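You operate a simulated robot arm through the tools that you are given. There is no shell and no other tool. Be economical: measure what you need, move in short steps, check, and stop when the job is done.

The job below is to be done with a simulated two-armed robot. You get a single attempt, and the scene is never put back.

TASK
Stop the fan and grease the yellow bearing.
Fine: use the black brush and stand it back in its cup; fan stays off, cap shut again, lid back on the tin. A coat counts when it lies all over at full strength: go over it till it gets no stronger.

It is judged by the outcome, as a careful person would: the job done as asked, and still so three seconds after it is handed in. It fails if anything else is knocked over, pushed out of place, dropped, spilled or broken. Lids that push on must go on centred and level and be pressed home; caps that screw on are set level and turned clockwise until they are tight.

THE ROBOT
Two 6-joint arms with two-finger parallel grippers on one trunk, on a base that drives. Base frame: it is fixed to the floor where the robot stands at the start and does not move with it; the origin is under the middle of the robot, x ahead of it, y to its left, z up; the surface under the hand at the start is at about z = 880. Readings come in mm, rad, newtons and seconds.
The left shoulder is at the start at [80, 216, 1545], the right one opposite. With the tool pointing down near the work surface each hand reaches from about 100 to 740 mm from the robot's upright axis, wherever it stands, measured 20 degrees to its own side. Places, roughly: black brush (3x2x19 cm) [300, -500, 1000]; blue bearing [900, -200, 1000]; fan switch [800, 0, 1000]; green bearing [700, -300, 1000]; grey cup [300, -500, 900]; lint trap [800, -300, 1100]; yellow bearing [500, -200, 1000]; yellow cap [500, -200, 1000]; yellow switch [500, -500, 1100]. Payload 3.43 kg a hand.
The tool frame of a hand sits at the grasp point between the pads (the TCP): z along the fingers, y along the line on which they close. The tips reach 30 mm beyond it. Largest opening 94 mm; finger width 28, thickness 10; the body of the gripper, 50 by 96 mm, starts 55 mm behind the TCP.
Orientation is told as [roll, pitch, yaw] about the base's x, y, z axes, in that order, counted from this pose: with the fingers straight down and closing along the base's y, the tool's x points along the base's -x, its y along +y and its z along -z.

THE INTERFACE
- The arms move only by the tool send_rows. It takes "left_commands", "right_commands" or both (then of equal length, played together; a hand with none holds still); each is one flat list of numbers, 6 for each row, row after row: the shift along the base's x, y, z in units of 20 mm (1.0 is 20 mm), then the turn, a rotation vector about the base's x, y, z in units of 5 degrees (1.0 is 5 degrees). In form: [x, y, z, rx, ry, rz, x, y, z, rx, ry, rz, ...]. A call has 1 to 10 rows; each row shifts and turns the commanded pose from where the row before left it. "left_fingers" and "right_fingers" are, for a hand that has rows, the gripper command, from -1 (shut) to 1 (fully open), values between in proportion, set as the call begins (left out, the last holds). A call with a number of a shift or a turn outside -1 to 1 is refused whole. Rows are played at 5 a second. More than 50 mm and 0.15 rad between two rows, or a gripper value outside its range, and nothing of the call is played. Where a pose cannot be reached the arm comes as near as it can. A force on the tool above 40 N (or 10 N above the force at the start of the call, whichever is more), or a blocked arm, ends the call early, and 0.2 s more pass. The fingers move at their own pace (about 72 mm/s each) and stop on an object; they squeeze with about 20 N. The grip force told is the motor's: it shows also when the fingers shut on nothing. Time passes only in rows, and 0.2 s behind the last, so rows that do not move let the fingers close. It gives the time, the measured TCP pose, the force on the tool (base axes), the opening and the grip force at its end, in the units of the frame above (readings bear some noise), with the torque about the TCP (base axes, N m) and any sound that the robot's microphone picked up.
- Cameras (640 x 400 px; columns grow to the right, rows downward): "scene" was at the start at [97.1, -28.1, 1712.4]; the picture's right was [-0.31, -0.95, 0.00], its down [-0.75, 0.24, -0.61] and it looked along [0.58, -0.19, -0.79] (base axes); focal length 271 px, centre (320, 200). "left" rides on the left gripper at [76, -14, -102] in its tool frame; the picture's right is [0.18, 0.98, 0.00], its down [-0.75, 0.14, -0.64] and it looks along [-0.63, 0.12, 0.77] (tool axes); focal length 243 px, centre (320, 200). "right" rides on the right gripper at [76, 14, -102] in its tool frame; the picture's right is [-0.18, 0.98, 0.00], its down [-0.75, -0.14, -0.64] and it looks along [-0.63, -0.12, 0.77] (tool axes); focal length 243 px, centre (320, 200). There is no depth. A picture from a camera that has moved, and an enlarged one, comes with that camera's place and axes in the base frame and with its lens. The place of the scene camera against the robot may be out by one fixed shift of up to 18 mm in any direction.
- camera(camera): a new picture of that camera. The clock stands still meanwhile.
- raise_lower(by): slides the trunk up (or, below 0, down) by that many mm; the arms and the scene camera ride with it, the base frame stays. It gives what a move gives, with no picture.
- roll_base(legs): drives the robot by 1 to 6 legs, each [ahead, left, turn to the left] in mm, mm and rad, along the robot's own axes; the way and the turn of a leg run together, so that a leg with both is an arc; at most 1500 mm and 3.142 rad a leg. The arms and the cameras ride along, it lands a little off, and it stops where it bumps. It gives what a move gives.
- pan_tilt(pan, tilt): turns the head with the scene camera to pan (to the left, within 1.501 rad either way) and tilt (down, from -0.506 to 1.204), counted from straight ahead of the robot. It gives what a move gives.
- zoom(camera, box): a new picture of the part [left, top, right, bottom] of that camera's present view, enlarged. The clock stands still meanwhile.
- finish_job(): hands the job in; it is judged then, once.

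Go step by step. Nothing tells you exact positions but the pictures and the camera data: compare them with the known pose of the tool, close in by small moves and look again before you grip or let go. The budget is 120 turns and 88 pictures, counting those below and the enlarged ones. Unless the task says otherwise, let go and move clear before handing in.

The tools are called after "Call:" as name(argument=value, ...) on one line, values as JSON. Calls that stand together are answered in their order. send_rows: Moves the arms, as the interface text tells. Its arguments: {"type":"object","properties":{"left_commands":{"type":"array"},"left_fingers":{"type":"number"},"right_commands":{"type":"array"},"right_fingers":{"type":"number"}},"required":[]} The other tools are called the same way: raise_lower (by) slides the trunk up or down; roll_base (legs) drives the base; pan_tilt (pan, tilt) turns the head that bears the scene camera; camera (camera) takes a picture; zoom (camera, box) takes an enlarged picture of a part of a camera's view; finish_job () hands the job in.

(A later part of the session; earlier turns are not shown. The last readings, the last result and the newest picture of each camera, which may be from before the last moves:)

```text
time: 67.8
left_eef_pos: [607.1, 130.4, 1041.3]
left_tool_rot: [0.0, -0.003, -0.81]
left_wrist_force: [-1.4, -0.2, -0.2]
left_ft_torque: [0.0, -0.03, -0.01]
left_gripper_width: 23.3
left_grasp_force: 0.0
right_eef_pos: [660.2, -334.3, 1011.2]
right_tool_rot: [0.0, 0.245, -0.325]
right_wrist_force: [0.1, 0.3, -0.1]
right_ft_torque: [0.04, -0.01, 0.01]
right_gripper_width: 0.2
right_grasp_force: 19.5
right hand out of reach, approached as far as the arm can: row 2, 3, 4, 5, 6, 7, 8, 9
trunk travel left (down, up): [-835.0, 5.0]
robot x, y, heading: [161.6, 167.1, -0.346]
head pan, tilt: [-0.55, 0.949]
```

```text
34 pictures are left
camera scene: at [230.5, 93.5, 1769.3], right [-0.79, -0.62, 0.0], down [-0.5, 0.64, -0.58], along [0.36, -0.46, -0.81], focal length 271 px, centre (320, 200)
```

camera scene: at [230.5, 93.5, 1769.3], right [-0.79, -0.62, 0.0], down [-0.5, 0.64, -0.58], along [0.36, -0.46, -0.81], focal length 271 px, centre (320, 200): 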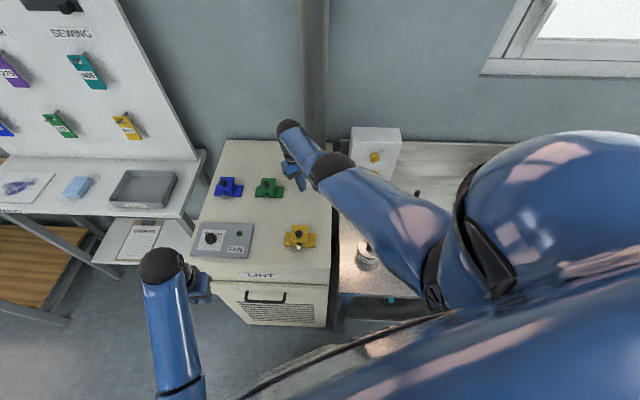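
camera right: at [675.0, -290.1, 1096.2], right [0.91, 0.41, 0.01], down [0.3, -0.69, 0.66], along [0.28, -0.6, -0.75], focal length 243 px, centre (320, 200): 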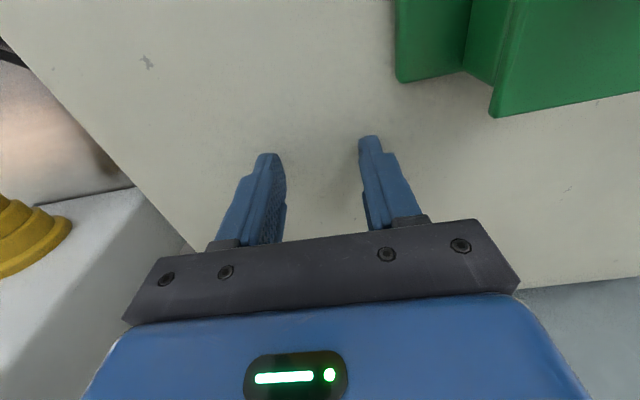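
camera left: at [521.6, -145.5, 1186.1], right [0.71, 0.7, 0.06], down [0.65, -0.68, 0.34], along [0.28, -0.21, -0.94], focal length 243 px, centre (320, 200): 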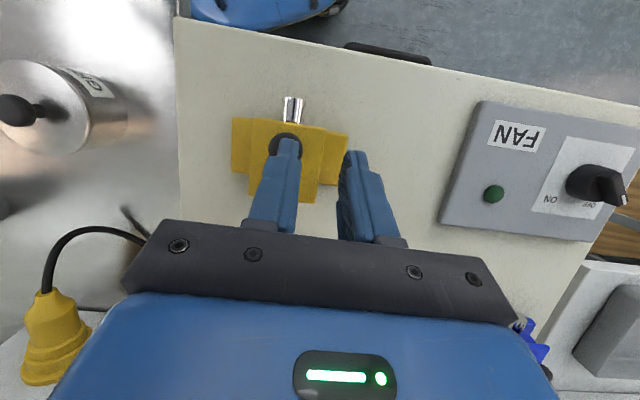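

The scene is intact. I'll drive out of the tight area along the clear corridor (first along the counter, then straight away from it) so I can untangle the right arm in free space.

Call:
roll_base(legs=[[32, 45, 0], [-409, 288, 0]])

Call:
send_rows(right_commands=[-0.5, 0, -1, 0, -1, 0, -0.5, 0, -1, 0, -1, 0, -0.5, 0, -1, 0, -1, 0, -0.5, 0, -1, 0, 0, 0, -1, 0, -1, 0, 0, 0, -1, 0, -1, 0, 0, 0])

Call:
camera(camera="scene")

```text
time: 71.3
left_eef_pos: [362.7, 570.7, 1040.8]
left_tool_rot: [0.0, -0.002, -0.819]
left_wrist_force: [0.0, 0.0, -0.2]
left_ft_torque: [0.01, -0.01, -0.01]
left_gripper_width: 23.6
left_grasp_force: 0.1
right_eef_pos: [413.7, 105.4, 1011.3]
right_tool_rot: [0.001, 0.247, -0.33]
right_wrist_force: [0.6, -0.7, 0.1]
right_ft_torque: [0.01, 0.0, 0.0]
right_gripper_width: 0.0
right_grasp_force: 19.9
trunk travel left (down, up): [-835.0, 5.0]
robot x, y, heading: [-86.0, 613.9, -0.355]
head pan, tilt: [-0.55, 0.949]
```

```text
time: 72.7
left_eef_pos: [361.5, 571.9, 1040.8]
left_tool_rot: [0.001, -0.004, -0.818]
left_wrist_force: [0.0, 0.3, -0.7]
left_ft_torque: [0.06, 0.0, -0.01]
left_gripper_width: 23.7
left_grasp_force: 0.0
right_eef_pos: [331.7, 107.0, 891.1]
right_tool_rot: [0.085, -0.005, -0.324]
right_wrist_force: [-0.2, 0.5, -0.7]
right_ft_torque: [-0.03, -0.02, -0.02]
right_gripper_width: 0.0
right_grasp_force: 20.5
trunk travel left (down, up): [-835.0, 5.0]
robot x, y, heading: [-86.8, 609.9, -0.362]
head pan, tilt: [-0.55, 0.949]
```

```text
33 pictures are left
camera scene: at [-15.9, 537.4, 1769.5], right [-0.79, -0.61, 0.0], down [-0.5, 0.64, -0.58], along [0.36, -0.46, -0.81], focal length 271 px, centre (320, 200)
```

scene: 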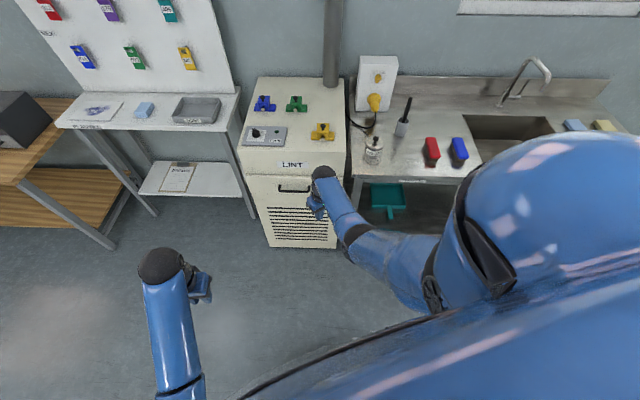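

Now I have a clear overview, and everything is in place. I'll put the right hand into a 45° outward-pointing pose, high and tucked in, before driving back to the good stance.

Call:
send_rows(right_commands=[-0.66, 0.36, 0.85, -0.5, -0.803, -0.17, -0.66, 0.36, 0.85, -0.5, -0.803, -0.17, -0.66, 0.36, 0.85, -0.5, -0.803, -0.17, -0.66, 0.36, 0.85, -0.5, -0.803, -0.17, -0.66, 0.36, 0.85, -0.5, -0.803, -0.17, -0.66, 0.36, 0.85, -0.5, -0.803, -0.17, -0.66, 0.36, 0.85, -0.5, -0.803, -0.17, -0.66, 0.36, 0.85, -0.5, -0.803, -0.17, -0.66, 0.36, 0.85, -0.5, -0.803, -0.17, -0.66, 0.36, 0.85, -0.5, -0.803, -0.17])

```text
time: 74.9
left_eef_pos: [360.9, 572.9, 1041.2]
left_tool_rot: [-0.002, -0.003, -0.819]
left_wrist_force: [-0.4, -0.1, 0.7]
left_ft_torque: [-0.01, 0.01, 0.0]
left_gripper_width: 23.4
left_grasp_force: 0.1
right_eef_pos: [199.8, 181.2, 1061.1]
right_tool_rot: [-0.083, -0.818, -0.407]
right_wrist_force: [0.0, 0.1, 0.1]
right_ft_torque: [-0.03, 0.0, 0.0]
right_gripper_width: 0.0
right_grasp_force: 20.3
trunk travel left (down, up): [-835.0, 5.0]
robot x, y, heading: [-83.5, 612.9, -0.356]
head pan, tilt: [-0.55, 0.949]
```

Reachable. Now drive to about (30,150) heading -0.5, hands staying above the tin.

Call:
roll_base(legs=[[268, -394, 0], [0, 0, -0.145]])

Call:
pan_tilt(pan=-0.1, tilt=0.95)

Call:
camera(camera="right")

```text
time: 78.3
left_eef_pos: [460.4, 52.8, 1040.6]
left_tool_rot: [-0.001, -0.005, -0.966]
left_wrist_force: [0.4, 0.0, 0.2]
left_ft_torque: [-0.01, -0.02, 0.04]
left_gripper_width: 23.6
left_grasp_force: 0.1
right_eef_pos: [244.0, -311.4, 1060.6]
right_tool_rot: [-0.087, -0.816, -0.552]
right_wrist_force: [-0.6, 0.4, -0.3]
right_ft_torque: [-0.01, -0.01, 0.0]
right_gripper_width: 0.0
right_grasp_force: 20.2
trunk travel left (down, up): [-835.0, 5.0]
robot x, y, heading: [23.8, 159.2, -0.505]
head pan, tilt: [-0.55, 0.949]
```

```text
time: 79.2
left_eef_pos: [459.3, 51.3, 1041.0]
left_tool_rot: [-0.001, -0.005, -0.965]
left_wrist_force: [-0.4, -0.1, 0.5]
left_ft_torque: [-0.02, -0.01, -0.02]
left_gripper_width: 23.5
left_grasp_force: 0.0
right_eef_pos: [243.7, -314.3, 1059.0]
right_tool_rot: [-0.082, -0.817, -0.554]
right_wrist_force: [0.5, 0.1, 1.1]
right_ft_torque: [-0.02, 0.01, 0.02]
right_gripper_width: 0.1
right_grasp_force: 20.0
trunk travel left (down, up): [-835.0, 5.0]
robot x, y, heading: [22.9, 153.7, -0.505]
head pan, tilt: [-0.099, 0.949]
```

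```text
32 pictures are left
camera right: at [148.9, -227.9, 1074.1], right [0.67, 0.74, 0.08], down [-0.01, -0.1, 1.0], along [0.74, -0.67, -0.06], focal length 243 px, centre (320, 200)
```

right: 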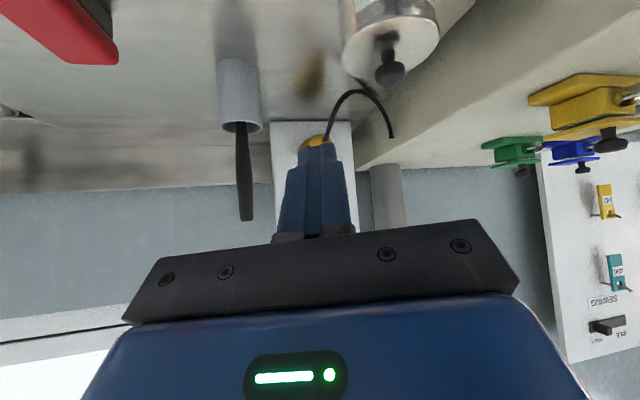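

The low inverted view shows the bearing from the front. Zoom to see the lid's overhang.

Call:
zoom(camera="right", box=[510, 50, 640, 160])

```text
3.64 times, centred on (575, 105) of right
camera zoom: at [148.9, -227.9, 1074.1], right [0.67, 0.74, 0.08], down [-0.01, -0.1, 1.0], along [0.74, -0.67, -0.06], focal length 882 px, centre (-607, 546)
```

zoom: 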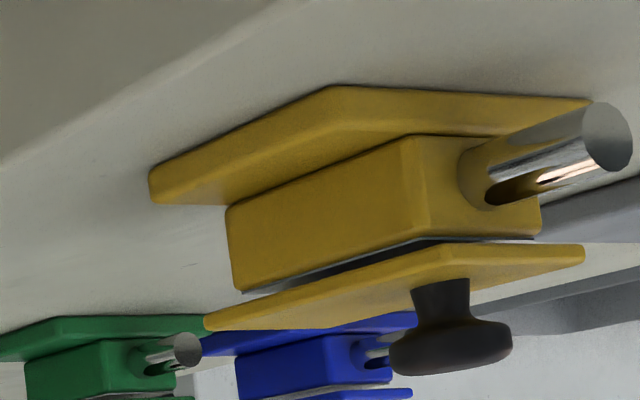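

Good: the lid has a mushroom knob and sits with a small gap. Plan: the left hand lifts the lid to 30° (that worked cleanly), then the right hand's fingers slip under the front edge and push it over. I drive to the closer stance first and bring the left hand in front of the knob.

Call:
roll_base(legs=[[71, -11, 0]])

Call:
send_rows(left_commands=[-0.16, -0.9, 0, -0.3, -0.2, 0, -0.16, -0.9, 0, -0.3, -0.2, 0, -0.16, -0.9, 0, -0.3, -0.2, 0, -0.16, -0.9, 0, -0.3, -0.2, 0, -0.16, -0.9, 0, -0.3, -0.2, 0, -0.16, -0.9, 0, -0.14, -0.15, 0], left_fingers=0)

Call:
camera(camera="left")

```text
time: 80.2
left_eef_pos: [509.4, 12.6, 1045.2]
left_tool_rot: [0.002, -0.013, -0.966]
left_wrist_force: [0.1, 0.6, 0.4]
left_ft_torque: [-0.06, -0.03, 0.02]
left_gripper_width: 23.3
left_grasp_force: 0.0
right_eef_pos: [292.1, -350.9, 1064.1]
right_tool_rot: [-0.083, -0.827, -0.554]
right_wrist_force: [-0.5, 0.6, 0.7]
right_ft_torque: [-0.07, 0.01, 0.0]
right_gripper_width: 0.0
right_grasp_force: 20.0
trunk travel left (down, up): [-835.0, 5.0]
robot x, y, heading: [80.6, 111.8, -0.508]
head pan, tilt: [-0.099, 0.949]
```

```text
time: 81.6
left_eef_pos: [494.7, -101.2, 1041.2]
left_tool_rot: [0.001, -0.177, -0.967]
left_wrist_force: [-0.1, -0.8, 0.0]
left_ft_torque: [-0.01, 0.0, -0.01]
left_gripper_width: 47.1
left_grasp_force: 0.1
right_eef_pos: [299.7, -357.2, 1060.2]
right_tool_rot: [-0.083, -0.816, -0.555]
right_wrist_force: [-0.3, -0.1, 0.1]
right_ft_torque: [-0.02, -0.04, 0.0]
right_gripper_width: 0.0
right_grasp_force: 19.7
trunk travel left (down, up): [-835.0, 5.0]
robot x, y, heading: [79.4, 113.1, -0.51]
head pan, tilt: [-0.099, 0.949]
```

```text
30 pictures are left
camera left: at [431.3, -31.5, 1128.8], right [0.71, 0.71, -0.03], down [0.47, -0.44, 0.77], along [0.53, -0.56, -0.64], focal length 243 px, centre (320, 200)
```

left: 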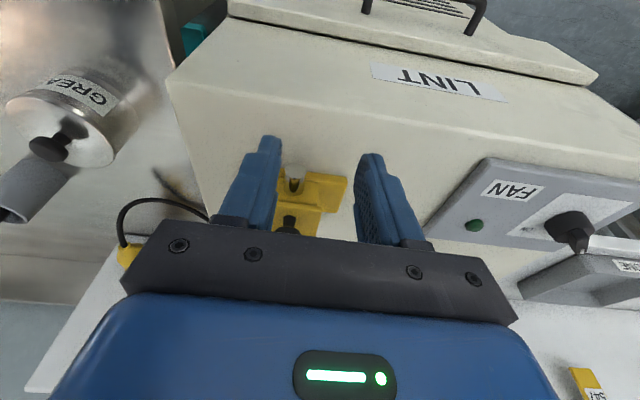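

Line up laterally, slide in around the knob from the front, and grip.

Call:
send_rows(left_commands=[-0.475, -0.335, 0.07, 0, 0, 0, 0.54, -0.77, 0, 0, 0, 0, 0.54, -0.77, 0, 0, 0, 0, 0.54, -0.77, 0, 0, 0, 0, 0.53, -0.75, 0, 0, 0, 0])

Call:
send_rows(left_commands=[0, 0, 0, 0, 0, 0, 0, 0, 0, 0, 0, 0, 0, 0, 0, 0, 0, 0], left_fingers=-1)

```text
time: 82.8
left_eef_pos: [531.3, -169.2, 1042.1]
left_tool_rot: [-0.001, -0.176, -0.969]
left_wrist_force: [0.1, 0.4, 0.4]
left_ft_torque: [0.03, -0.03, 0.02]
left_gripper_width: 47.2
left_grasp_force: 0.1
right_eef_pos: [300.2, -356.0, 1059.0]
right_tool_rot: [-0.083, -0.816, -0.555]
right_wrist_force: [0.0, -0.6, -0.1]
right_ft_torque: [0.0, 0.02, -0.02]
right_gripper_width: 0.0
right_grasp_force: 19.9
trunk travel left (down, up): [-835.0, 5.0]
robot x, y, heading: [82.5, 111.9, -0.508]
head pan, tilt: [-0.099, 0.949]
```

```text
time: 83.6
left_eef_pos: [528.3, -169.0, 1042.5]
left_tool_rot: [0.0, -0.176, -0.969]
left_wrist_force: [-10.2, -8.5, -2.9]
left_ft_torque: [-0.12, 0.38, -0.11]
left_gripper_width: 21.0
left_grasp_force: 44.9
right_eef_pos: [297.8, -359.9, 1059.6]
right_tool_rot: [-0.081, -0.816, -0.557]
right_wrist_force: [1.1, 0.0, 0.7]
right_ft_torque: [-0.02, -0.05, 0.01]
right_gripper_width: 0.0
right_grasp_force: 20.2
trunk travel left (down, up): [-835.0, 5.0]
robot x, y, heading: [79.7, 109.1, -0.506]
head pan, tilt: [-0.099, 0.949]
```

Grip good (21 mm). Lift the lid 35° with the left, then bring the right hand toward the front of the lid.

Call:
send_rows(left_commands=[0.085, -0.121, 0.185, 0.819, 0.574, 0, 0.096, -0.137, 0.17, 0.819, 0.574, 0, 0.1, -0.144, 0.155, 0.819, 0.574, 0, 0.112, -0.16, 0.14, 0.819, 0.574, 0, 0.118, -0.168, 0.12, 0.819, 0.574, 0, 0.123, -0.176, 0.105, 0.819, 0.574, 0])

Call:
send_rows(right_commands=[0.66, 0.925, 0, 0, 0, 0, 0.66, 0.925, 0, 0, 0, 0, 0.66, 0.925, 0, 0, 0, 0, 0.66, 0.925, 0, 0, 0, 0, 0.66, 0.925, 0, 0, 0, 0, 0.66, 0.925, 0, 0, 0, 0, 0.66, 0.925, 0, 0, 0, 0, 0.66, 0.925, 0, 0, 0, 0, 0.66, 0.925, 0, 0, 0, 0])

Call:
camera(camera="scene")

Call:
camera(camera="right")

```text
time: 85.0
left_eef_pos: [542.5, -189.4, 1060.5]
left_tool_rot: [-0.001, 0.349, -0.968]
left_wrist_force: [-9.9, -13.8, 0.6]
left_ft_torque: [-0.44, 0.03, 0.1]
left_gripper_width: 21.1
left_grasp_force: 44.6
right_eef_pos: [297.6, -360.1, 1057.5]
right_tool_rot: [-0.078, -0.818, -0.557]
right_wrist_force: [1.0, -0.3, 0.3]
right_ft_torque: [0.0, -0.01, -0.03]
right_gripper_width: 0.0
right_grasp_force: 19.6
trunk travel left (down, up): [-835.0, 5.0]
robot x, y, heading: [82.8, 112.8, -0.509]
head pan, tilt: [-0.099, 0.949]
```

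```text
time: 87.0
left_eef_pos: [542.6, -188.5, 1061.2]
left_tool_rot: [-0.001, 0.345, -0.968]
left_wrist_force: [-6.4, -17.6, 7.9]
left_ft_torque: [-0.83, -0.19, 0.13]
left_gripper_width: 20.7
left_grasp_force: 44.9
right_eef_pos: [418.8, -192.8, 1058.2]
right_tool_rot: [-0.078, -0.817, -0.559]
right_wrist_force: [0.1, 0.2, -0.5]
right_ft_torque: [0.03, -0.02, -0.02]
right_gripper_width: 0.2
right_grasp_force: 20.4
trunk travel left (down, up): [-835.0, 5.0]
robot x, y, heading: [80.7, 109.1, -0.51]
head pan, tilt: [-0.099, 0.949]
```

```text
29 pictures are left
camera scene: at [161.4, 46.4, 1769.5], right [-0.57, -0.82, 0.0], down [-0.67, 0.47, -0.58], along [0.48, -0.33, -0.81], focal length 271 px, centre (320, 200)
```

scene: 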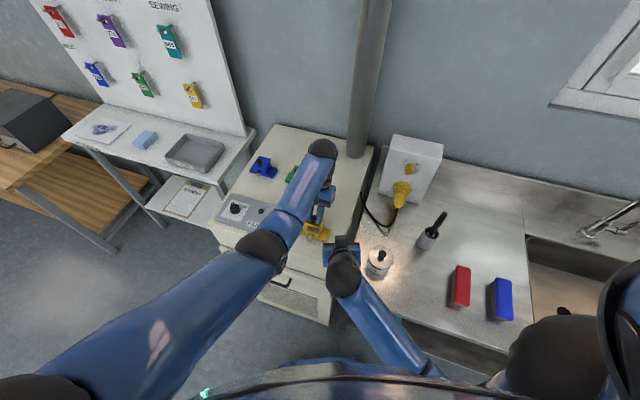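

```text
28 pictures are left
camera right: at [323.6, -106.7, 1073.4], right [0.67, 0.73, 0.08], down [-0.01, -0.1, 0.99], along [0.74, -0.67, -0.06], focal length 243 px, centre (320, 200)
```

right: 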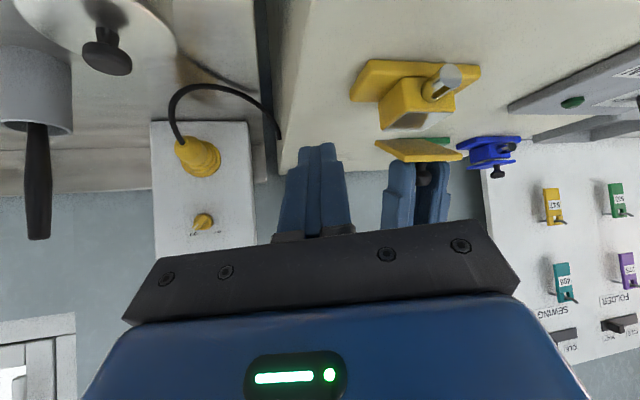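

The lid is held open about 30° and the gap is clearly visible. Bring the right fingertips down in front of the gap and check alignment.

Call:
send_rows(right_commands=[0.62, 0.92, -0.3, 0, 0, 0, 0.62, 0.92, -0.6, 0, 0, 0, 0.62, 0.92, -0.7, 0, 0, 0])

Call:
camera(camera="right")

```text
time: 87.8
left_eef_pos: [541.1, -188.5, 1060.2]
left_tool_rot: [-0.001, 0.346, -0.965]
left_wrist_force: [-5.3, -18.4, 9.8]
left_ft_torque: [-0.82, -0.19, 0.12]
left_gripper_width: 21.0
left_grasp_force: 45.3
right_eef_pos: [453.9, -137.8, 1028.9]
right_tool_rot: [-0.08, -0.817, -0.558]
right_wrist_force: [0.0, -0.9, -0.2]
right_ft_torque: [0.01, 0.0, -0.02]
right_gripper_width: 0.0
right_grasp_force: 19.8
trunk travel left (down, up): [-835.0, 5.0]
robot x, y, heading: [85.0, 110.2, -0.51]
head pan, tilt: [-0.099, 0.949]
```

```text
27 pictures are left
camera right: at [359.2, -51.5, 1043.3], right [0.67, 0.73, 0.08], down [-0.01, -0.1, 1.0], along [0.74, -0.67, -0.06], focal length 243 px, centre (320, 200)
```

right: 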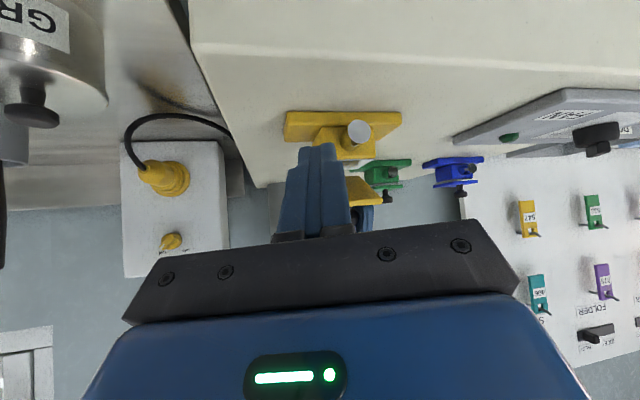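

The tips are aligned just below the raised lid and above the block. Slide in under the front edge and raise slightly.

Call:
send_rows(right_commands=[0.7, -0.44, 0, 0, 0, 0, 0.7, -0.44, 0, 0, 0, 0, 0.7, -0.44, 0, 0, 0, 0, 0, 0, 0.4, 0, 0, 0])

Call:
camera(camera="left")

```text
time: 88.8
left_eef_pos: [542.1, -189.1, 1060.6]
left_tool_rot: [-0.003, 0.346, -0.965]
left_wrist_force: [-9.4, -18.1, 20.1]
left_ft_torque: [0.38, 0.66, 0.13]
left_gripper_width: 21.0
left_grasp_force: 45.2
right_eef_pos: [494.2, -163.6, 1031.8]
right_tool_rot: [-0.083, -0.804, -0.555]
right_wrist_force: [-1.0, 5.3, -27.4]
right_ft_torque: [0.39, 0.27, 0.06]
right_gripper_width: 0.2
right_grasp_force: 20.0
trunk travel left (down, up): [-835.0, 5.0]
robot x, y, heading: [84.6, 112.7, -0.509]
head pan, tilt: [-0.099, 0.949]
```

```text
26 pictures are left
camera left: at [509.8, -166.8, 1182.4], right [0.71, 0.7, 0.06], down [0.64, -0.68, 0.35], along [0.28, -0.21, -0.94], focal length 243 px, centre (320, 200)
```

left: 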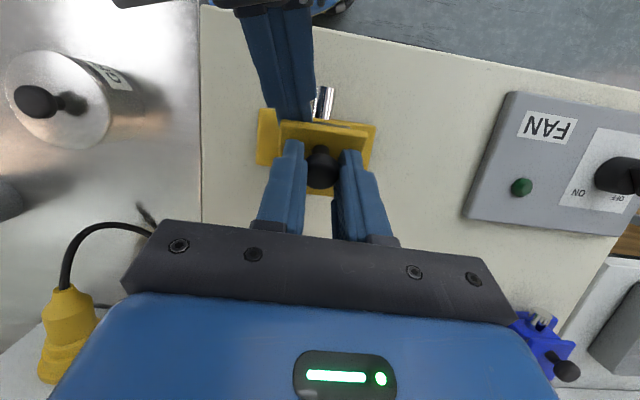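

The right fingers carry the lid now. I open the left fully (the lid fits between its fingers) and push the lid up and over with the right.

Call:
send_rows(left_commands=[0, 0, 0, 0, 0, 0, 0, 0, 0, 0, 0, 0, 0, 0, 0, 0, 0, 0, 0, 0, 0, 0, 0, 0, 0, 0, 0, 0, 0, 0, 0, 0, 0, 0, 0, 0, 0, 0, 0, 0, 0, 0, 0, 0, 0, 0, 0, 0, 0, 0, 0, 0, 0, 0, 0, 0, 0, 0, 0, 0], left_fingers=1, right_commands=[0, 0, 0, 0, 0, 0, 0, 0, 0, 0, 0, 0, 0, 0, 0, 0, 0, 0, 0.086, -0.123, 0.5, 0, 0, 0, 0.144, -0.205, 0.5, 0, 0, 0, 0.23, -0.328, 0.4, 0, 0, 0, 0.23, -0.328, 0.25, 0, 0, 0, 0.23, -0.328, 0, 0, 0, 0, 0.23, -0.328, 0, 0, 0, 0, 0.17, -0.246, -0.1, 0, 0, 0])

Call:
camera(camera="left")

```text
time: 91.0
left_eef_pos: [543.3, -186.0, 1061.3]
left_tool_rot: [-0.004, 0.344, -0.967]
left_wrist_force: [0.2, -0.5, 0.1]
left_ft_torque: [0.02, -0.02, -0.01]
left_gripper_width: 93.8
left_grasp_force: 0.0
right_eef_pos: [523.7, -201.1, 1067.0]
right_tool_rot: [-0.081, -0.819, -0.555]
right_wrist_force: [0.7, 0.9, 0.6]
right_ft_torque: [0.03, 0.01, -0.01]
right_gripper_width: 0.2
right_grasp_force: 19.4
trunk travel left (down, up): [-835.0, 5.0]
robot x, y, heading: [82.9, 110.5, -0.509]
head pan, tilt: [-0.099, 0.949]
```

```text
25 pictures are left
camera left: at [511.6, -163.6, 1181.9], right [0.71, 0.7, 0.06], down [0.64, -0.68, 0.35], along [0.28, -0.21, -0.94], focal length 243 px, centre (320, 200)
```

left: 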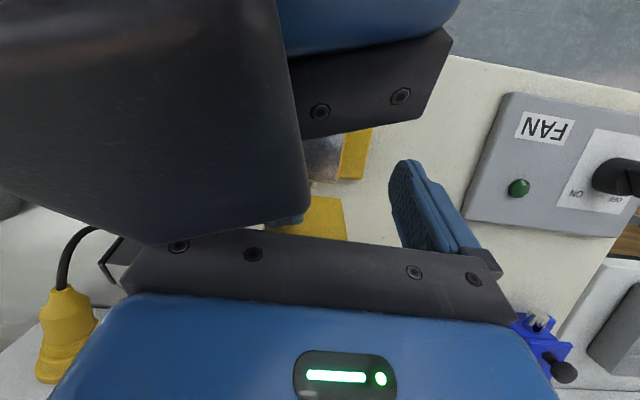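

The lid seems to have gone over (no force left). Withdraw the right hand toward the front and check the lid stays open.

Call:
send_rows(right_commands=[-0.4, 0.5, 0, 0, 0, 0, -0.6, 0.5, 0, 0, 0, 0, -0.8, 0.4, 0, 0, 0, 0, -1, 0.2, 0, 0, 0, 0, -1, 0, 0, 0, 0, 0, -1, -0.3, 0, 0, 0, 0, -1, -0.5, 0, 0, 0, 0])

Call:
camera(camera="left")

```text
time: 92.6
left_eef_pos: [543.5, -186.0, 1059.9]
left_tool_rot: [-0.003, 0.345, -0.967]
left_wrist_force: [-0.2, -0.4, 1.0]
left_ft_torque: [-0.01, 0.0, 0.01]
left_gripper_width: 93.9
left_grasp_force: 0.1
right_eef_pos: [407.4, -181.5, 1067.1]
right_tool_rot: [-0.081, -0.817, -0.555]
right_wrist_force: [-0.1, 0.4, -0.2]
right_ft_torque: [-0.02, -0.01, 0.0]
right_gripper_width: 0.0
right_grasp_force: 20.5
trunk travel left (down, up): [-835.0, 5.0]
robot x, y, heading: [82.5, 112.6, -0.508]
head pan, tilt: [-0.099, 0.949]
```

```text
24 pictures are left
camera left: at [510.7, -163.8, 1182.1], right [0.71, 0.7, 0.06], down [0.64, -0.68, 0.35], along [0.28, -0.21, -0.94], focal length 243 px, centre (320, 200)
```

left: 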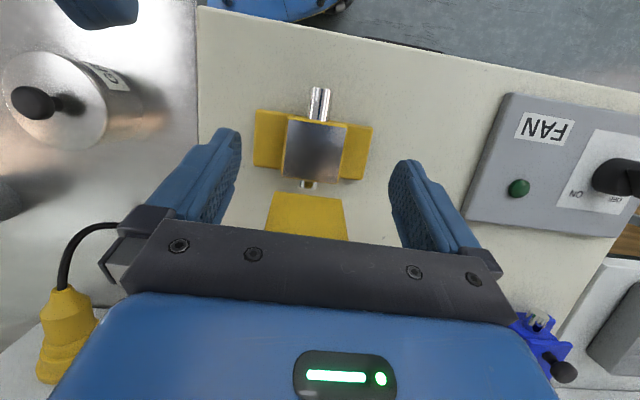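

The cap stays open, showing a square silver face about 43 mm wide centred near (534,-179). Now the left hand withdraws and the right hand goes upright over the tin's lid knob.

Call:
send_rows(left_commands=[-0.57, 0.82, 0, -0.819, -0.574, 0, -0.57, 0.82, 0, -0.819, -0.574, 0, -0.57, 0.82, 0, -0.819, -0.574, 0, -0.57, 0.82, 0, -0.79, -0.55, 0, -0.2, 1, -0.2, 0, 0, 0, -0.2, 1, -0.2, 0, 0, 0, -0.2, 1, -0.2, 0, 0, 0, -0.2, 1, -0.2, 0, 0, 0, -0.2, 1, 0, 0, 0, 0, -0.2, 1, 0, 0, 0, 0], right_commands=[-0.35, -0.645, -0.11, 0.574, 0.751, 0, -0.35, -0.645, -0.11, 0.574, 0.751, 0, -0.35, -0.645, -0.11, 0.574, 0.751, 0, -0.35, -0.645, -0.11, 0.574, 0.751, 0, -0.35, -0.645, -0.11, 0.574, 0.751, 0, -0.35, -0.645, -0.11, 0.574, 0.751, 0, -0.35, -0.645, -0.11, 0.574, 0.751, 0, -0.35, -0.645, -0.11, 0.574, 0.751, 0, -0.35, -0.645, -0.11, 0.574, 0.751, 0, -0.35, -0.645, -0.11, 0.574, 0.751, 0], right_fingers=0)

Call:
camera(camera="right")

```text
time: 94.8
left_eef_pos: [475.9, -2.9, 1038.9]
left_tool_rot: [0.0, -0.001, -0.968]
left_wrist_force: [0.6, -0.6, 0.4]
left_ft_torque: [0.0, -0.01, 0.01]
left_gripper_width: 94.1
left_grasp_force: 0.1
left hand out of reach, approached as far as the arm can: row 2
right_eef_pos: [340.2, -313.2, 1037.2]
right_tool_rot: [-0.011, 0.006, -0.584]
right_wrist_force: [-0.2, -0.2, -0.4]
right_ft_torque: [-0.02, 0.01, 0.0]
right_gripper_width: 47.1
right_grasp_force: 0.0
right hand out of reach, approached as far as the arm can: row 10
trunk travel left (down, up): [-835.0, 5.0]
robot x, y, heading: [80.7, 115.6, -0.509]
head pan, tilt: [-0.099, 0.949]
```

```text
23 pictures are left
camera right: at [285.1, -257.9, 1141.6], right [0.7, 0.72, -0.01], down [0.56, -0.53, 0.64], along [0.45, -0.45, -0.77], focal length 243 px, centre (320, 200)
```

right: 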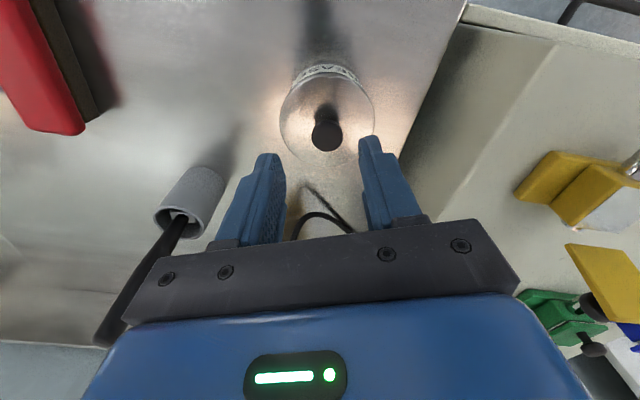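

Knob of the tin lid is at about (338.6,-307,980). Descend and grip it.

Call:
send_rows(right_commands=[-0.08, 0.3, -0.4, 0, 0, 0, 0, 0, -0.75, 0, 0, 0, 0, 0, -0.75, 0, 0, 0])

Call:
send_rows(right_commands=[0, 0, 0, 0, 0, 0, 0, 0, 0, 0, 0, 0, 0, 0, 0, 0, 0, 0], right_fingers=-1)

Call:
send_rows(right_commands=[0, 0, 0.3, 0, 0, 0, 0, 0, 0.3, 0, 0, 0, 0, 0, 0.3, 0, 0, 0])

Call:
camera(camera="right")

```text
time: 95.6
left_eef_pos: [476.3, -4.0, 1037.6]
left_tool_rot: [-0.002, -0.002, -0.967]
left_wrist_force: [-0.3, 0.1, 0.4]
left_ft_torque: [-0.01, 0.02, -0.01]
left_gripper_width: 94.0
left_grasp_force: 0.1
right_eef_pos: [338.9, -307.2, 1000.3]
right_tool_rot: [-0.01, 0.006, -0.587]
right_wrist_force: [-0.4, 0.8, 0.1]
right_ft_torque: [-0.02, -0.01, 0.01]
right_gripper_width: 46.9
right_grasp_force: 0.0
trunk travel left (down, up): [-835.0, 5.0]
robot x, y, heading: [85.9, 112.6, -0.506]
head pan, tilt: [-0.099, 0.949]
```

```text
time: 96.4
left_eef_pos: [476.2, -2.3, 1038.6]
left_tool_rot: [-0.001, -0.004, -0.966]
left_wrist_force: [0.2, -0.2, 0.0]
left_ft_torque: [0.0, -0.01, 0.02]
left_gripper_width: 93.8
left_grasp_force: 0.2
right_eef_pos: [337.9, -306.8, 999.6]
right_tool_rot: [-0.009, 0.006, -0.587]
right_wrist_force: [-0.8, -0.8, -0.6]
right_ft_torque: [0.03, -0.01, 0.01]
right_gripper_width: 0.0
right_grasp_force: 20.0
trunk travel left (down, up): [-835.0, 5.0]
robot x, y, heading: [81.3, 110.4, -0.507]
head pan, tilt: [-0.099, 0.949]
```

```text
time: 97.2
left_eef_pos: [475.7, -2.7, 1038.7]
left_tool_rot: [-0.001, -0.001, -0.967]
left_wrist_force: [-0.3, -0.9, 0.1]
left_ft_torque: [0.0, 0.0, 0.0]
left_gripper_width: 94.0
left_grasp_force: 0.1
right_eef_pos: [337.7, -307.4, 1019.2]
right_tool_rot: [-0.011, 0.007, -0.585]
right_wrist_force: [0.8, -0.2, 0.7]
right_ft_torque: [-0.02, 0.0, -0.02]
right_gripper_width: 0.0
right_grasp_force: 20.3
trunk travel left (down, up): [-835.0, 5.0]
robot x, y, heading: [81.7, 109.4, -0.509]
head pan, tilt: [-0.099, 0.949]
```

```text
22 pictures are left
camera right: at [283.0, -252.0, 1122.0], right [0.7, 0.72, -0.01], down [0.56, -0.53, 0.64], along [0.45, -0.45, -0.77], focal length 243 px, centre (320, 200)
```

right: 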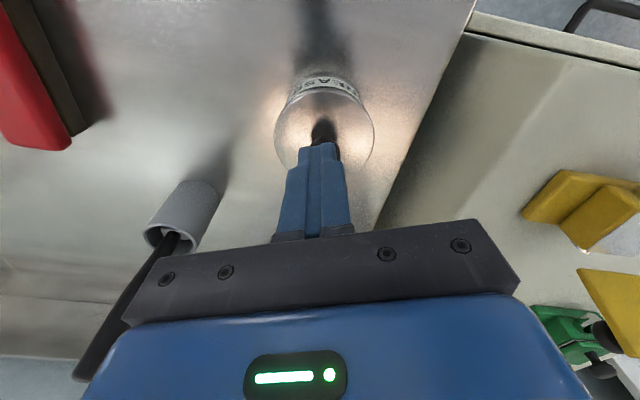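

The tin is lower than I thought; the knob is near z≈952 and the hand is aligned above it. Open, descend further, and grip.

Call:
send_rows(right_commands=[0.07, 0.1, 0, 0, 0, 0, 0, 0, 0, 0, 0, 0, 0, 0, -0.8, 0, 0, 0, 0, 0, -0.8, 0, 0, 0, 0, 0, -0.8, 0, 0, 0], right_fingers=0)

Call:
send_rows(right_commands=[0, 0, 0, 0, 0, 0, 0, 0, 0, 0, 0, 0, 0, 0, 0, 0, 0, 0], right_fingers=-1)

Call:
send_rows(right_commands=[0, 0, 0.2, 0, 0, 0, 0, 0, 0.2, 0, 0, 0, 0, 0, 0.2, 0, 0, 0])

Call:
camera(camera="right")

```text
time: 98.4
left_eef_pos: [475.2, -2.2, 1038.3]
left_tool_rot: [-0.003, -0.003, -0.965]
left_wrist_force: [-0.6, -0.2, -0.2]
left_ft_torque: [-0.02, -0.02, 0.02]
left_gripper_width: 94.1
left_grasp_force: 0.0
right_eef_pos: [338.5, -305.0, 971.7]
right_tool_rot: [-0.01, 0.006, -0.587]
right_wrist_force: [0.3, -0.8, 0.3]
right_ft_torque: [-0.01, 0.02, 0.0]
right_gripper_width: 47.0
right_grasp_force: 0.2
trunk travel left (down, up): [-835.0, 5.0]
robot x, y, heading: [79.7, 112.1, -0.509]
head pan, tilt: [-0.099, 0.949]
```

```text
time: 99.2
left_eef_pos: [475.3, -1.2, 1038.0]
left_tool_rot: [-0.001, -0.003, -0.967]
left_wrist_force: [-0.8, 0.3, 0.4]
left_ft_torque: [0.0, -0.01, 0.0]
left_gripper_width: 93.7
left_grasp_force: 0.1
right_eef_pos: [339.2, -305.3, 972.3]
right_tool_rot: [-0.01, 0.006, -0.585]
right_wrist_force: [0.2, -0.3, 0.4]
right_ft_torque: [-0.05, 0.01, 0.01]
right_gripper_width: 20.9
right_grasp_force: 20.1
trunk travel left (down, up): [-835.0, 5.0]
robot x, y, heading: [84.5, 112.2, -0.505]
head pan, tilt: [-0.099, 0.949]
heard: snap
```

```text
time: 100.0
left_eef_pos: [476.2, -2.5, 1039.1]
left_tool_rot: [-0.001, -0.002, -0.966]
left_wrist_force: [0.6, 0.0, 0.0]
left_ft_torque: [0.0, 0.04, 0.02]
left_gripper_width: 93.9
left_grasp_force: 0.0
right_eef_pos: [338.4, -306.7, 983.7]
right_tool_rot: [-0.01, 0.004, -0.588]
right_wrist_force: [0.1, -1.1, -0.7]
right_ft_torque: [0.0, 0.01, -0.03]
right_gripper_width: 21.2
right_grasp_force: 20.3
trunk travel left (down, up): [-835.0, 5.0]
robot x, y, heading: [86.3, 109.0, -0.507]
head pan, tilt: [-0.099, 0.949]
```

```text
21 pictures are left
camera right: at [285.1, -250.8, 1087.3], right [0.7, 0.72, -0.01], down [0.56, -0.53, 0.64], along [0.45, -0.45, -0.77], focal length 243 px, centre (320, 200)
```

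right: 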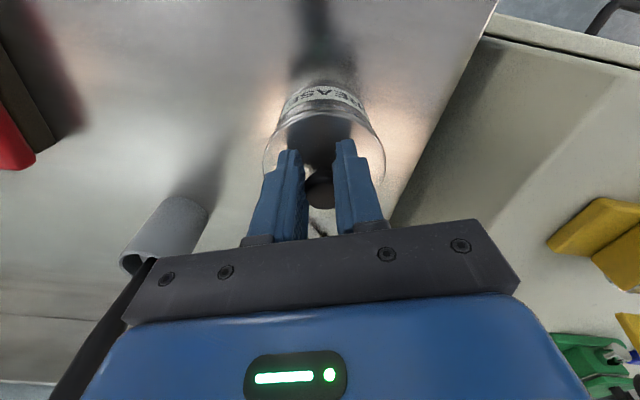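

Grip at 21 mm and a "snap" – the lid probably popped loose. Lift further and look.

Call:
send_rows(right_commands=[0, 0, 0.8, 0, 0, 0, 0, 0, 0.8, 0, 0, 0, 0, 0, 0.8, 0, 0, 0])

Call:
camera(camera="scene")

Call:
zoom(camera="scene", box=[290, 180, 530, 340])

```text
time: 100.8
left_eef_pos: [476.1, -2.7, 1037.7]
left_tool_rot: [-0.002, -0.001, -0.968]
left_wrist_force: [0.1, 1.1, -0.2]
left_ft_torque: [-0.02, 0.0, 0.02]
left_gripper_width: 94.1
left_grasp_force: 0.2
right_eef_pos: [338.3, -304.9, 1029.1]
right_tool_rot: [-0.011, 0.004, -0.587]
right_wrist_force: [0.8, -0.6, -0.3]
right_ft_torque: [0.01, 0.02, -0.01]
right_gripper_width: 21.3
right_grasp_force: 20.4
trunk travel left (down, up): [-835.0, 5.0]
robot x, y, heading: [79.5, 113.6, -0.502]
head pan, tilt: [-0.099, 0.949]
```

```text
20 pictures are left
camera scene: at [164.1, 50.4, 1769.4], right [-0.57, -0.82, 0.0], down [-0.67, 0.46, -0.58], along [0.48, -0.33, -0.81], focal length 271 px, centre (320, 200)
```

scene: 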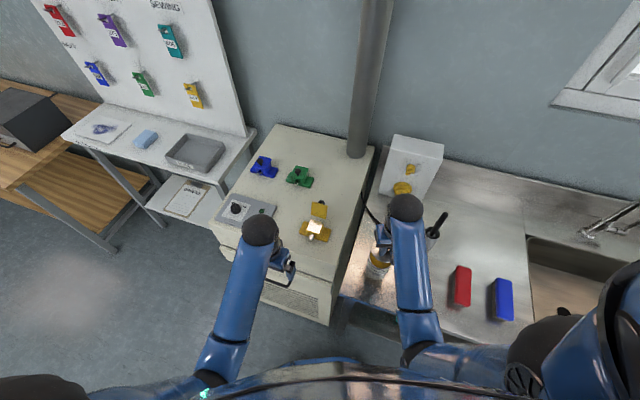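

```text
2.50 times, centred on (410, 260) of scene
camera zoom: at [164.1, 50.4, 1769.4], right [-0.57, -0.82, 0.0], down [-0.67, 0.46, -0.58], along [0.48, -0.33, -0.81], focal length 676 px, centre (95, 50)
```

zoom: 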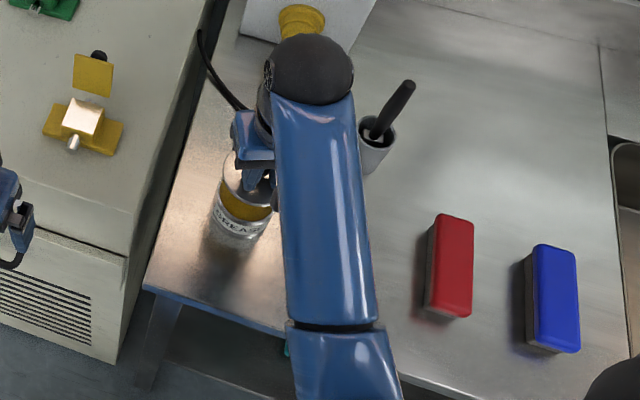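

The lid is off and the grease is visible. I'll set the lid down on the free counter spot near (215,-370).

Call:
send_rows(right_commands=[-0.88, -0.46, 0, 0, 0, 0, -0.88, -0.46, 0, 0, 0, 0, -0.88, -0.46, 0, 0, 0, 0, -0.88, -0.46, 0, 0, 0, 0, -0.88, -0.46, 0, 0, 0, 0, -0.88, -0.46, 0, 0, 0, 0, -0.88, -0.46, 0, 0, 0, 0])

Call:
send_rows(right_commands=[0, 0, -0.9, 0, 0, 0, 0, 0, -0.9, 0, 0, 0, 0, 0, -0.9, 0, 0, 0, 0, 0, -0.7, 0, 0, 0, 0, 0, -0.4, 0, 0, 0, 0, 0, -0.3, 0, 0, 0, 0, 0, -0.3, 0, 0, 0, 0, 0, -0.3, 0, 0, 0, 0, 0, -0.3, 0, 0, 0, 0, 0, -0.3, 0, 0, 0])

```text
time: 102.4
left_eef_pos: [475.3, -3.2, 1037.5]
left_tool_rot: [0.0, -0.004, -0.968]
left_wrist_force: [-0.6, 0.3, 0.0]
left_ft_torque: [-0.01, 0.01, 0.01]
left_gripper_width: 94.1
left_grasp_force: 0.0
right_eef_pos: [214.8, -370.4, 1031.9]
right_tool_rot: [-0.012, 0.006, -0.587]
right_wrist_force: [0.3, -0.1, 0.2]
right_ft_torque: [0.03, -0.01, -0.01]
right_gripper_width: 21.0
right_grasp_force: 19.9
trunk travel left (down, up): [-835.0, 5.0]
robot x, y, heading: [85.4, 109.9, -0.51]
head pan, tilt: [-0.099, 0.949]
```

```text
time: 104.6
left_eef_pos: [474.9, -1.6, 1038.8]
left_tool_rot: [-0.002, -0.001, -0.967]
left_wrist_force: [0.1, -0.4, 0.5]
left_ft_torque: [-0.01, 0.0, -0.03]
left_gripper_width: 93.8
left_grasp_force: 0.0
right_eef_pos: [215.9, -369.3, 926.1]
right_tool_rot: [-0.011, 0.004, -0.586]
right_wrist_force: [-0.8, -0.4, 2.1]
right_ft_torque: [0.0, -0.06, -0.03]
right_gripper_width: 20.8
right_grasp_force: 20.5
trunk travel left (down, up): [-835.0, 5.0]
robot x, y, heading: [82.1, 111.9, -0.507]
head pan, tilt: [-0.099, 0.949]
```

Nearly at the counter; small further steps to feel contact.

Call:
send_rows(right_commands=[0, 0, -0.15, 0, 0, 0, 0, 0, -0.15, 0, 0, 0])

```text
time: 105.2
left_eef_pos: [475.1, -2.5, 1039.8]
left_tool_rot: [-0.001, -0.004, -0.967]
left_wrist_force: [0.0, -0.2, -0.3]
left_ft_torque: [-0.02, -0.03, 0.02]
left_gripper_width: 94.1
left_grasp_force: 0.2
right_eef_pos: [215.8, -369.2, 921.0]
right_tool_rot: [-0.011, 0.001, -0.587]
right_wrist_force: [-1.5, -1.2, 21.2]
right_ft_torque: [-0.16, -0.33, 0.02]
right_gripper_width: 22.0
right_grasp_force: 20.1
trunk travel left (down, up): [-835.0, 5.0]
robot x, y, heading: [83.8, 109.0, -0.506]
head pan, tilt: [-0.099, 0.949]
```

Lid rests on the counter. Release, rise, and go behind the brush handle (about (310,-503), top z≈1074).

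Call:
send_rows(right_commands=[0, 0, 0.1, 0, 0, 0, 0, 0, 0, 0, 0, 0, 0, 0, 0, 0, 0, 0, 0, 0, 1, 0, 0, 0, 0, 0, 1, 0, 0, 0, 0, 0, 1, 0, 0, 0, 0, 0, 1, 0, 0, 0, 0, 0, 1, 0, 0, 0], right_fingers=0.6)

Call:
send_rows(right_commands=[0.27, -0.9, 0.2, 0, 0, 0, 0.27, -0.9, 0.2, 0, 0, 0, 0.27, -0.9, 0.2, 0, 0, 0, 0.27, -0.9, 0.2, 0, 0, 0, 0.27, -0.9, 0.2, 0, 0, 0])

Call:
camera(camera="right")

```text
time: 107.0
left_eef_pos: [476.2, -2.8, 1038.6]
left_tool_rot: [-0.001, 0.0, -0.966]
left_wrist_force: [-1.4, -0.2, -0.9]
left_ft_torque: [-0.02, 0.01, -0.01]
left_gripper_width: 93.9
left_grasp_force: 0.1
right_eef_pos: [214.9, -368.6, 1021.5]
right_tool_rot: [-0.011, 0.003, -0.587]
right_wrist_force: [-0.2, -0.1, 0.0]
right_ft_torque: [0.02, 0.0, -0.04]
right_gripper_width: 75.2
right_grasp_force: 0.1
trunk travel left (down, up): [-835.0, 5.0]
robot x, y, heading: [85.0, 108.7, -0.502]
head pan, tilt: [-0.099, 0.949]
```

```text
time: 108.2
left_eef_pos: [476.7, -2.6, 1037.8]
left_tool_rot: [0.001, 0.001, -0.966]
left_wrist_force: [-0.3, -0.6, 0.0]
left_ft_torque: [-0.01, 0.01, -0.01]
left_gripper_width: 93.9
left_grasp_force: 0.1
right_eef_pos: [243.4, -460.6, 1041.2]
right_tool_rot: [-0.011, 0.007, -0.586]
right_wrist_force: [-0.2, 0.4, -0.4]
right_ft_torque: [0.01, 0.01, 0.03]
right_gripper_width: 75.3
right_grasp_force: 0.1
trunk travel left (down, up): [-835.0, 5.0]
robot x, y, heading: [84.3, 111.4, -0.507]
head pan, tilt: [-0.099, 0.949]
```

```text
18 pictures are left
camera right: at [188.8, -406.9, 1144.5], right [0.7, 0.72, -0.01], down [0.56, -0.53, 0.64], along [0.45, -0.45, -0.77], focal length 243 px, centre (320, 200)
```

right: 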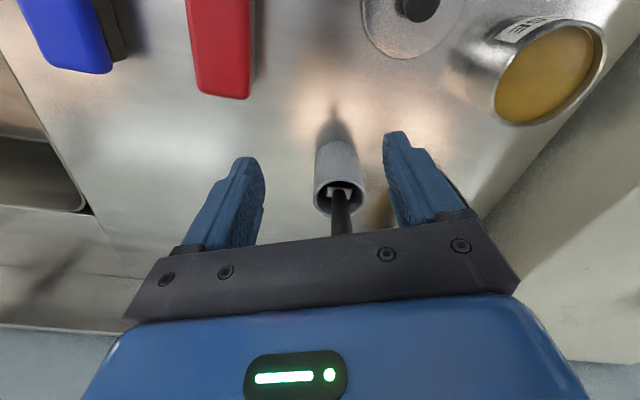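

The handle is dead ahead, about 81 mm. Slide the open fingers around it and close.

Call:
send_rows(right_commands=[0.72, -0.4, 0, 0, 0, 0, 0.7, -0.43, 0, 0, 0, 0, 0.68, -0.45, 0, 0, 0, 0, 0.68, -0.45, 0, 0, 0, 0, 0.68, -0.45, 0, 0, 0, 0])

Call:
send_rows(right_commands=[0, 0, 0, 0, 0, 0, 0, 0, 0, 0, 0, 0, 0, 0, 0, 0, 0, 0, 0, 0, 0, 0, 0, 0], right_fingers=-1)

Call:
camera(camera="right")

```text
time: 109.4
left_eef_pos: [477.5, -4.1, 1038.1]
left_tool_rot: [-0.001, -0.003, -0.967]
left_wrist_force: [0.2, 0.0, -0.4]
left_ft_torque: [-0.01, -0.02, -0.01]
left_gripper_width: 94.1
left_grasp_force: 0.0
right_eef_pos: [312.8, -503.5, 1042.7]
right_tool_rot: [-0.008, 0.007, -0.585]
right_wrist_force: [-0.5, 0.5, 0.9]
right_ft_torque: [0.01, 0.01, -0.02]
right_gripper_width: 75.3
right_grasp_force: 0.1
trunk travel left (down, up): [-835.0, 5.0]
robot x, y, heading: [83.2, 109.2, -0.509]
head pan, tilt: [-0.099, 0.949]
```

```text
time: 110.4
left_eef_pos: [475.8, -2.3, 1038.2]
left_tool_rot: [-0.002, -0.002, -0.968]
left_wrist_force: [-0.2, 0.8, -0.5]
left_ft_torque: [-0.02, 0.01, 0.01]
left_gripper_width: 93.8
left_grasp_force: 0.0
right_eef_pos: [311.6, -501.8, 1041.7]
right_tool_rot: [-0.011, 0.005, -0.587]
right_wrist_force: [-0.7, -0.6, 1.7]
right_ft_torque: [0.01, 0.02, 0.01]
right_gripper_width: 17.1
right_grasp_force: 20.1
trunk travel left (down, up): [-835.0, 5.0]
robot x, y, heading: [85.6, 110.3, -0.508]
head pan, tilt: [-0.099, 0.949]
```

```text
17 pictures are left
camera right: at [257.6, -448.1, 1145.7], right [0.7, 0.72, -0.01], down [0.56, -0.53, 0.64], along [0.45, -0.45, -0.77], focal length 243 px, centre (320, 200)
```

right: 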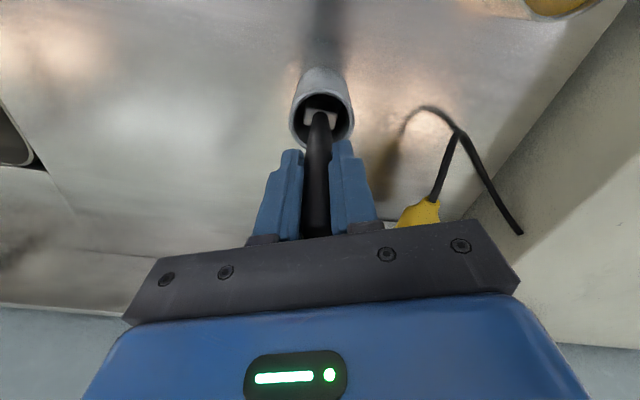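

Handle gripped at 17 mm, but a straight-down grip is too high to lift it out (height limit ~1090) and to brush. I'll release, back off, and re-grip lower with the hand leaned 45°.

Call:
send_rows(right_commands=[0, 0, 0, 0, 0, 0, 0, 0, 0, 0, 0, 0, 0, 0, 0, 0, 0, 0, -0.68, 0.45, 0, 0, 0, 0, -0.68, 0.45, 0, 0, 0, 0, -0.68, 0.45, 0, 0, 0, 0, -0.68, 0.45, 0, 0, 0, 0, -0.68, 0.45, 0, 0, 0, 0], right_fingers=0.6)

Call:
send_rows(right_commands=[0, 0, -0.1, -0.553, -0.833, 0, 0, 0, -0.2, -0.553, -0.833, 0, 0, 0, -0.2, -0.553, -0.833, 0, 0, 0, -0.2, -0.553, -0.833, 0, 0, 0, -0.2, -0.553, -0.833, 0, 0, 0, -0.2, -0.553, -0.833, 0, 0, 0, -0.2, -0.553, -0.833, 0, 0, 0, -0.25, -0.553, -0.833, 0, 0, 0, -0.25, -0.553, -0.833, 0])

Call:
camera(camera="right")

```text
time: 112.2
left_eef_pos: [474.4, -2.1, 1038.5]
left_tool_rot: [0.0, -0.002, -0.966]
left_wrist_force: [-0.2, -0.5, -0.7]
left_ft_torque: [0.0, 0.04, 0.0]
left_gripper_width: 94.0
left_grasp_force: 0.1
right_eef_pos: [242.8, -459.1, 1043.5]
right_tool_rot: [-0.009, 0.005, -0.588]
right_wrist_force: [0.7, -0.7, -0.3]
right_ft_torque: [-0.02, -0.02, 0.0]
right_gripper_width: 75.1
right_grasp_force: 0.1
trunk travel left (down, up): [-835.0, 5.0]
robot x, y, heading: [84.1, 109.3, -0.508]
head pan, tilt: [-0.099, 0.949]
```

```text
time: 114.2
left_eef_pos: [475.0, -3.4, 1038.2]
left_tool_rot: [0.0, -0.001, -0.966]
left_wrist_force: [0.0, -0.2, 0.3]
left_ft_torque: [-0.02, -0.04, -0.01]
left_gripper_width: 94.2
left_grasp_force: 0.0
right_eef_pos: [244.2, -458.7, 1005.1]
right_tool_rot: [-0.01, -0.785, -0.586]
right_wrist_force: [-0.5, 0.0, 0.6]
right_ft_torque: [0.02, -0.03, 0.01]
right_gripper_width: 75.2
right_grasp_force: 0.1
trunk travel left (down, up): [-835.0, 5.0]
robot x, y, heading: [84.2, 114.0, -0.51]
head pan, tilt: [-0.099, 0.949]
```

```text
16 pictures are left
camera right: at [147.2, -375.4, 1024.9], right [0.66, 0.74, 0.12], down [-0.01, -0.16, 0.99], along [0.75, -0.65, -0.1], focal length 243 px, centre (320, 200)
```

right: 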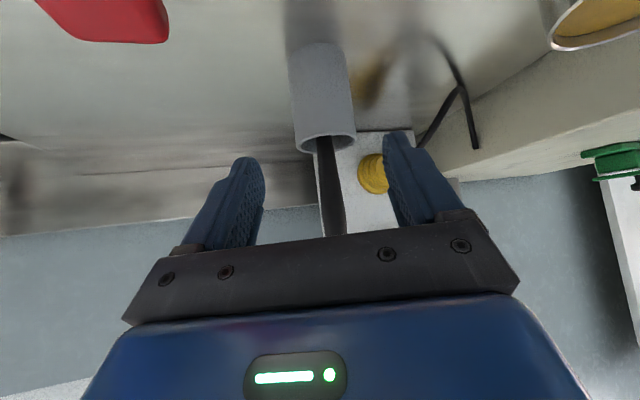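

Handle is centred between the fingers. Advance and close lower on the handle.

Call:
send_rows(right_commands=[0.69, -0.43, 0, 0, 0, 0, 0.69, -0.43, 0, 0, 0, 0, 0.68, -0.44, 0, 0, 0, 0, 0.68, -0.44, 0, 0, 0, 0, 0.66, -0.43, 0, 0, 0, 0])

Call:
send_rows(right_commands=[0, 0, 0, 0, 0, 0, 0, 0, 0, 0, 0, 0, 0, 0, 0, 0, 0, 0, 0, 0, 0, 0, 0, 0], right_fingers=-1)

Call:
send_rows(right_commands=[0, 0, 0.5, 0, 0, 0, 0, 0, 0.5, 0, 0, 0, 0, 0, 0.5, 0, 0, 0])

```text
time: 115.4
left_eef_pos: [475.6, -2.7, 1037.8]
left_tool_rot: [-0.003, -0.002, -0.968]
left_wrist_force: [-0.7, 0.3, 0.3]
left_ft_torque: [0.01, 0.04, -0.03]
left_gripper_width: 93.8
left_grasp_force: 0.0
right_eef_pos: [312.4, -503.3, 1004.0]
right_tool_rot: [-0.01, -0.78, -0.586]
right_wrist_force: [0.0, -0.2, 0.7]
right_ft_torque: [0.0, 0.0, -0.01]
right_gripper_width: 75.2
right_grasp_force: 0.1
trunk travel left (down, up): [-835.0, 5.0]
robot x, y, heading: [81.6, 115.8, -0.502]
head pan, tilt: [-0.099, 0.949]
```

```text
time: 116.4
left_eef_pos: [475.0, -3.6, 1038.9]
left_tool_rot: [-0.003, -0.002, -0.967]
left_wrist_force: [-0.4, -0.6, 0.4]
left_ft_torque: [-0.01, -0.01, -0.02]
left_gripper_width: 93.9
left_grasp_force: 0.0
right_eef_pos: [312.4, -502.3, 1005.0]
right_tool_rot: [-0.01, -0.783, -0.584]
right_wrist_force: [-0.4, -0.3, 0.2]
right_ft_torque: [0.0, -0.03, -0.01]
right_gripper_width: 21.0
right_grasp_force: 20.1
trunk travel left (down, up): [-835.0, 5.0]
robot x, y, heading: [82.3, 112.7, -0.506]
head pan, tilt: [-0.099, 0.949]
```

```text
time: 117.2
left_eef_pos: [475.5, -2.4, 1036.9]
left_tool_rot: [-0.003, -0.001, -0.968]
left_wrist_force: [-0.4, 0.3, -0.3]
left_ft_torque: [0.04, 0.0, 0.01]
left_gripper_width: 94.2
left_grasp_force: 0.0
right_eef_pos: [311.2, -502.0, 1034.1]
right_tool_rot: [-0.01, -0.78, -0.583]
right_wrist_force: [1.3, 0.4, 0.1]
right_ft_torque: [-0.04, -0.01, -0.03]
right_gripper_width: 20.9
right_grasp_force: 20.3
trunk travel left (down, up): [-835.0, 5.0]
robot x, y, heading: [82.4, 112.3, -0.507]
head pan, tilt: [-0.099, 0.949]
```

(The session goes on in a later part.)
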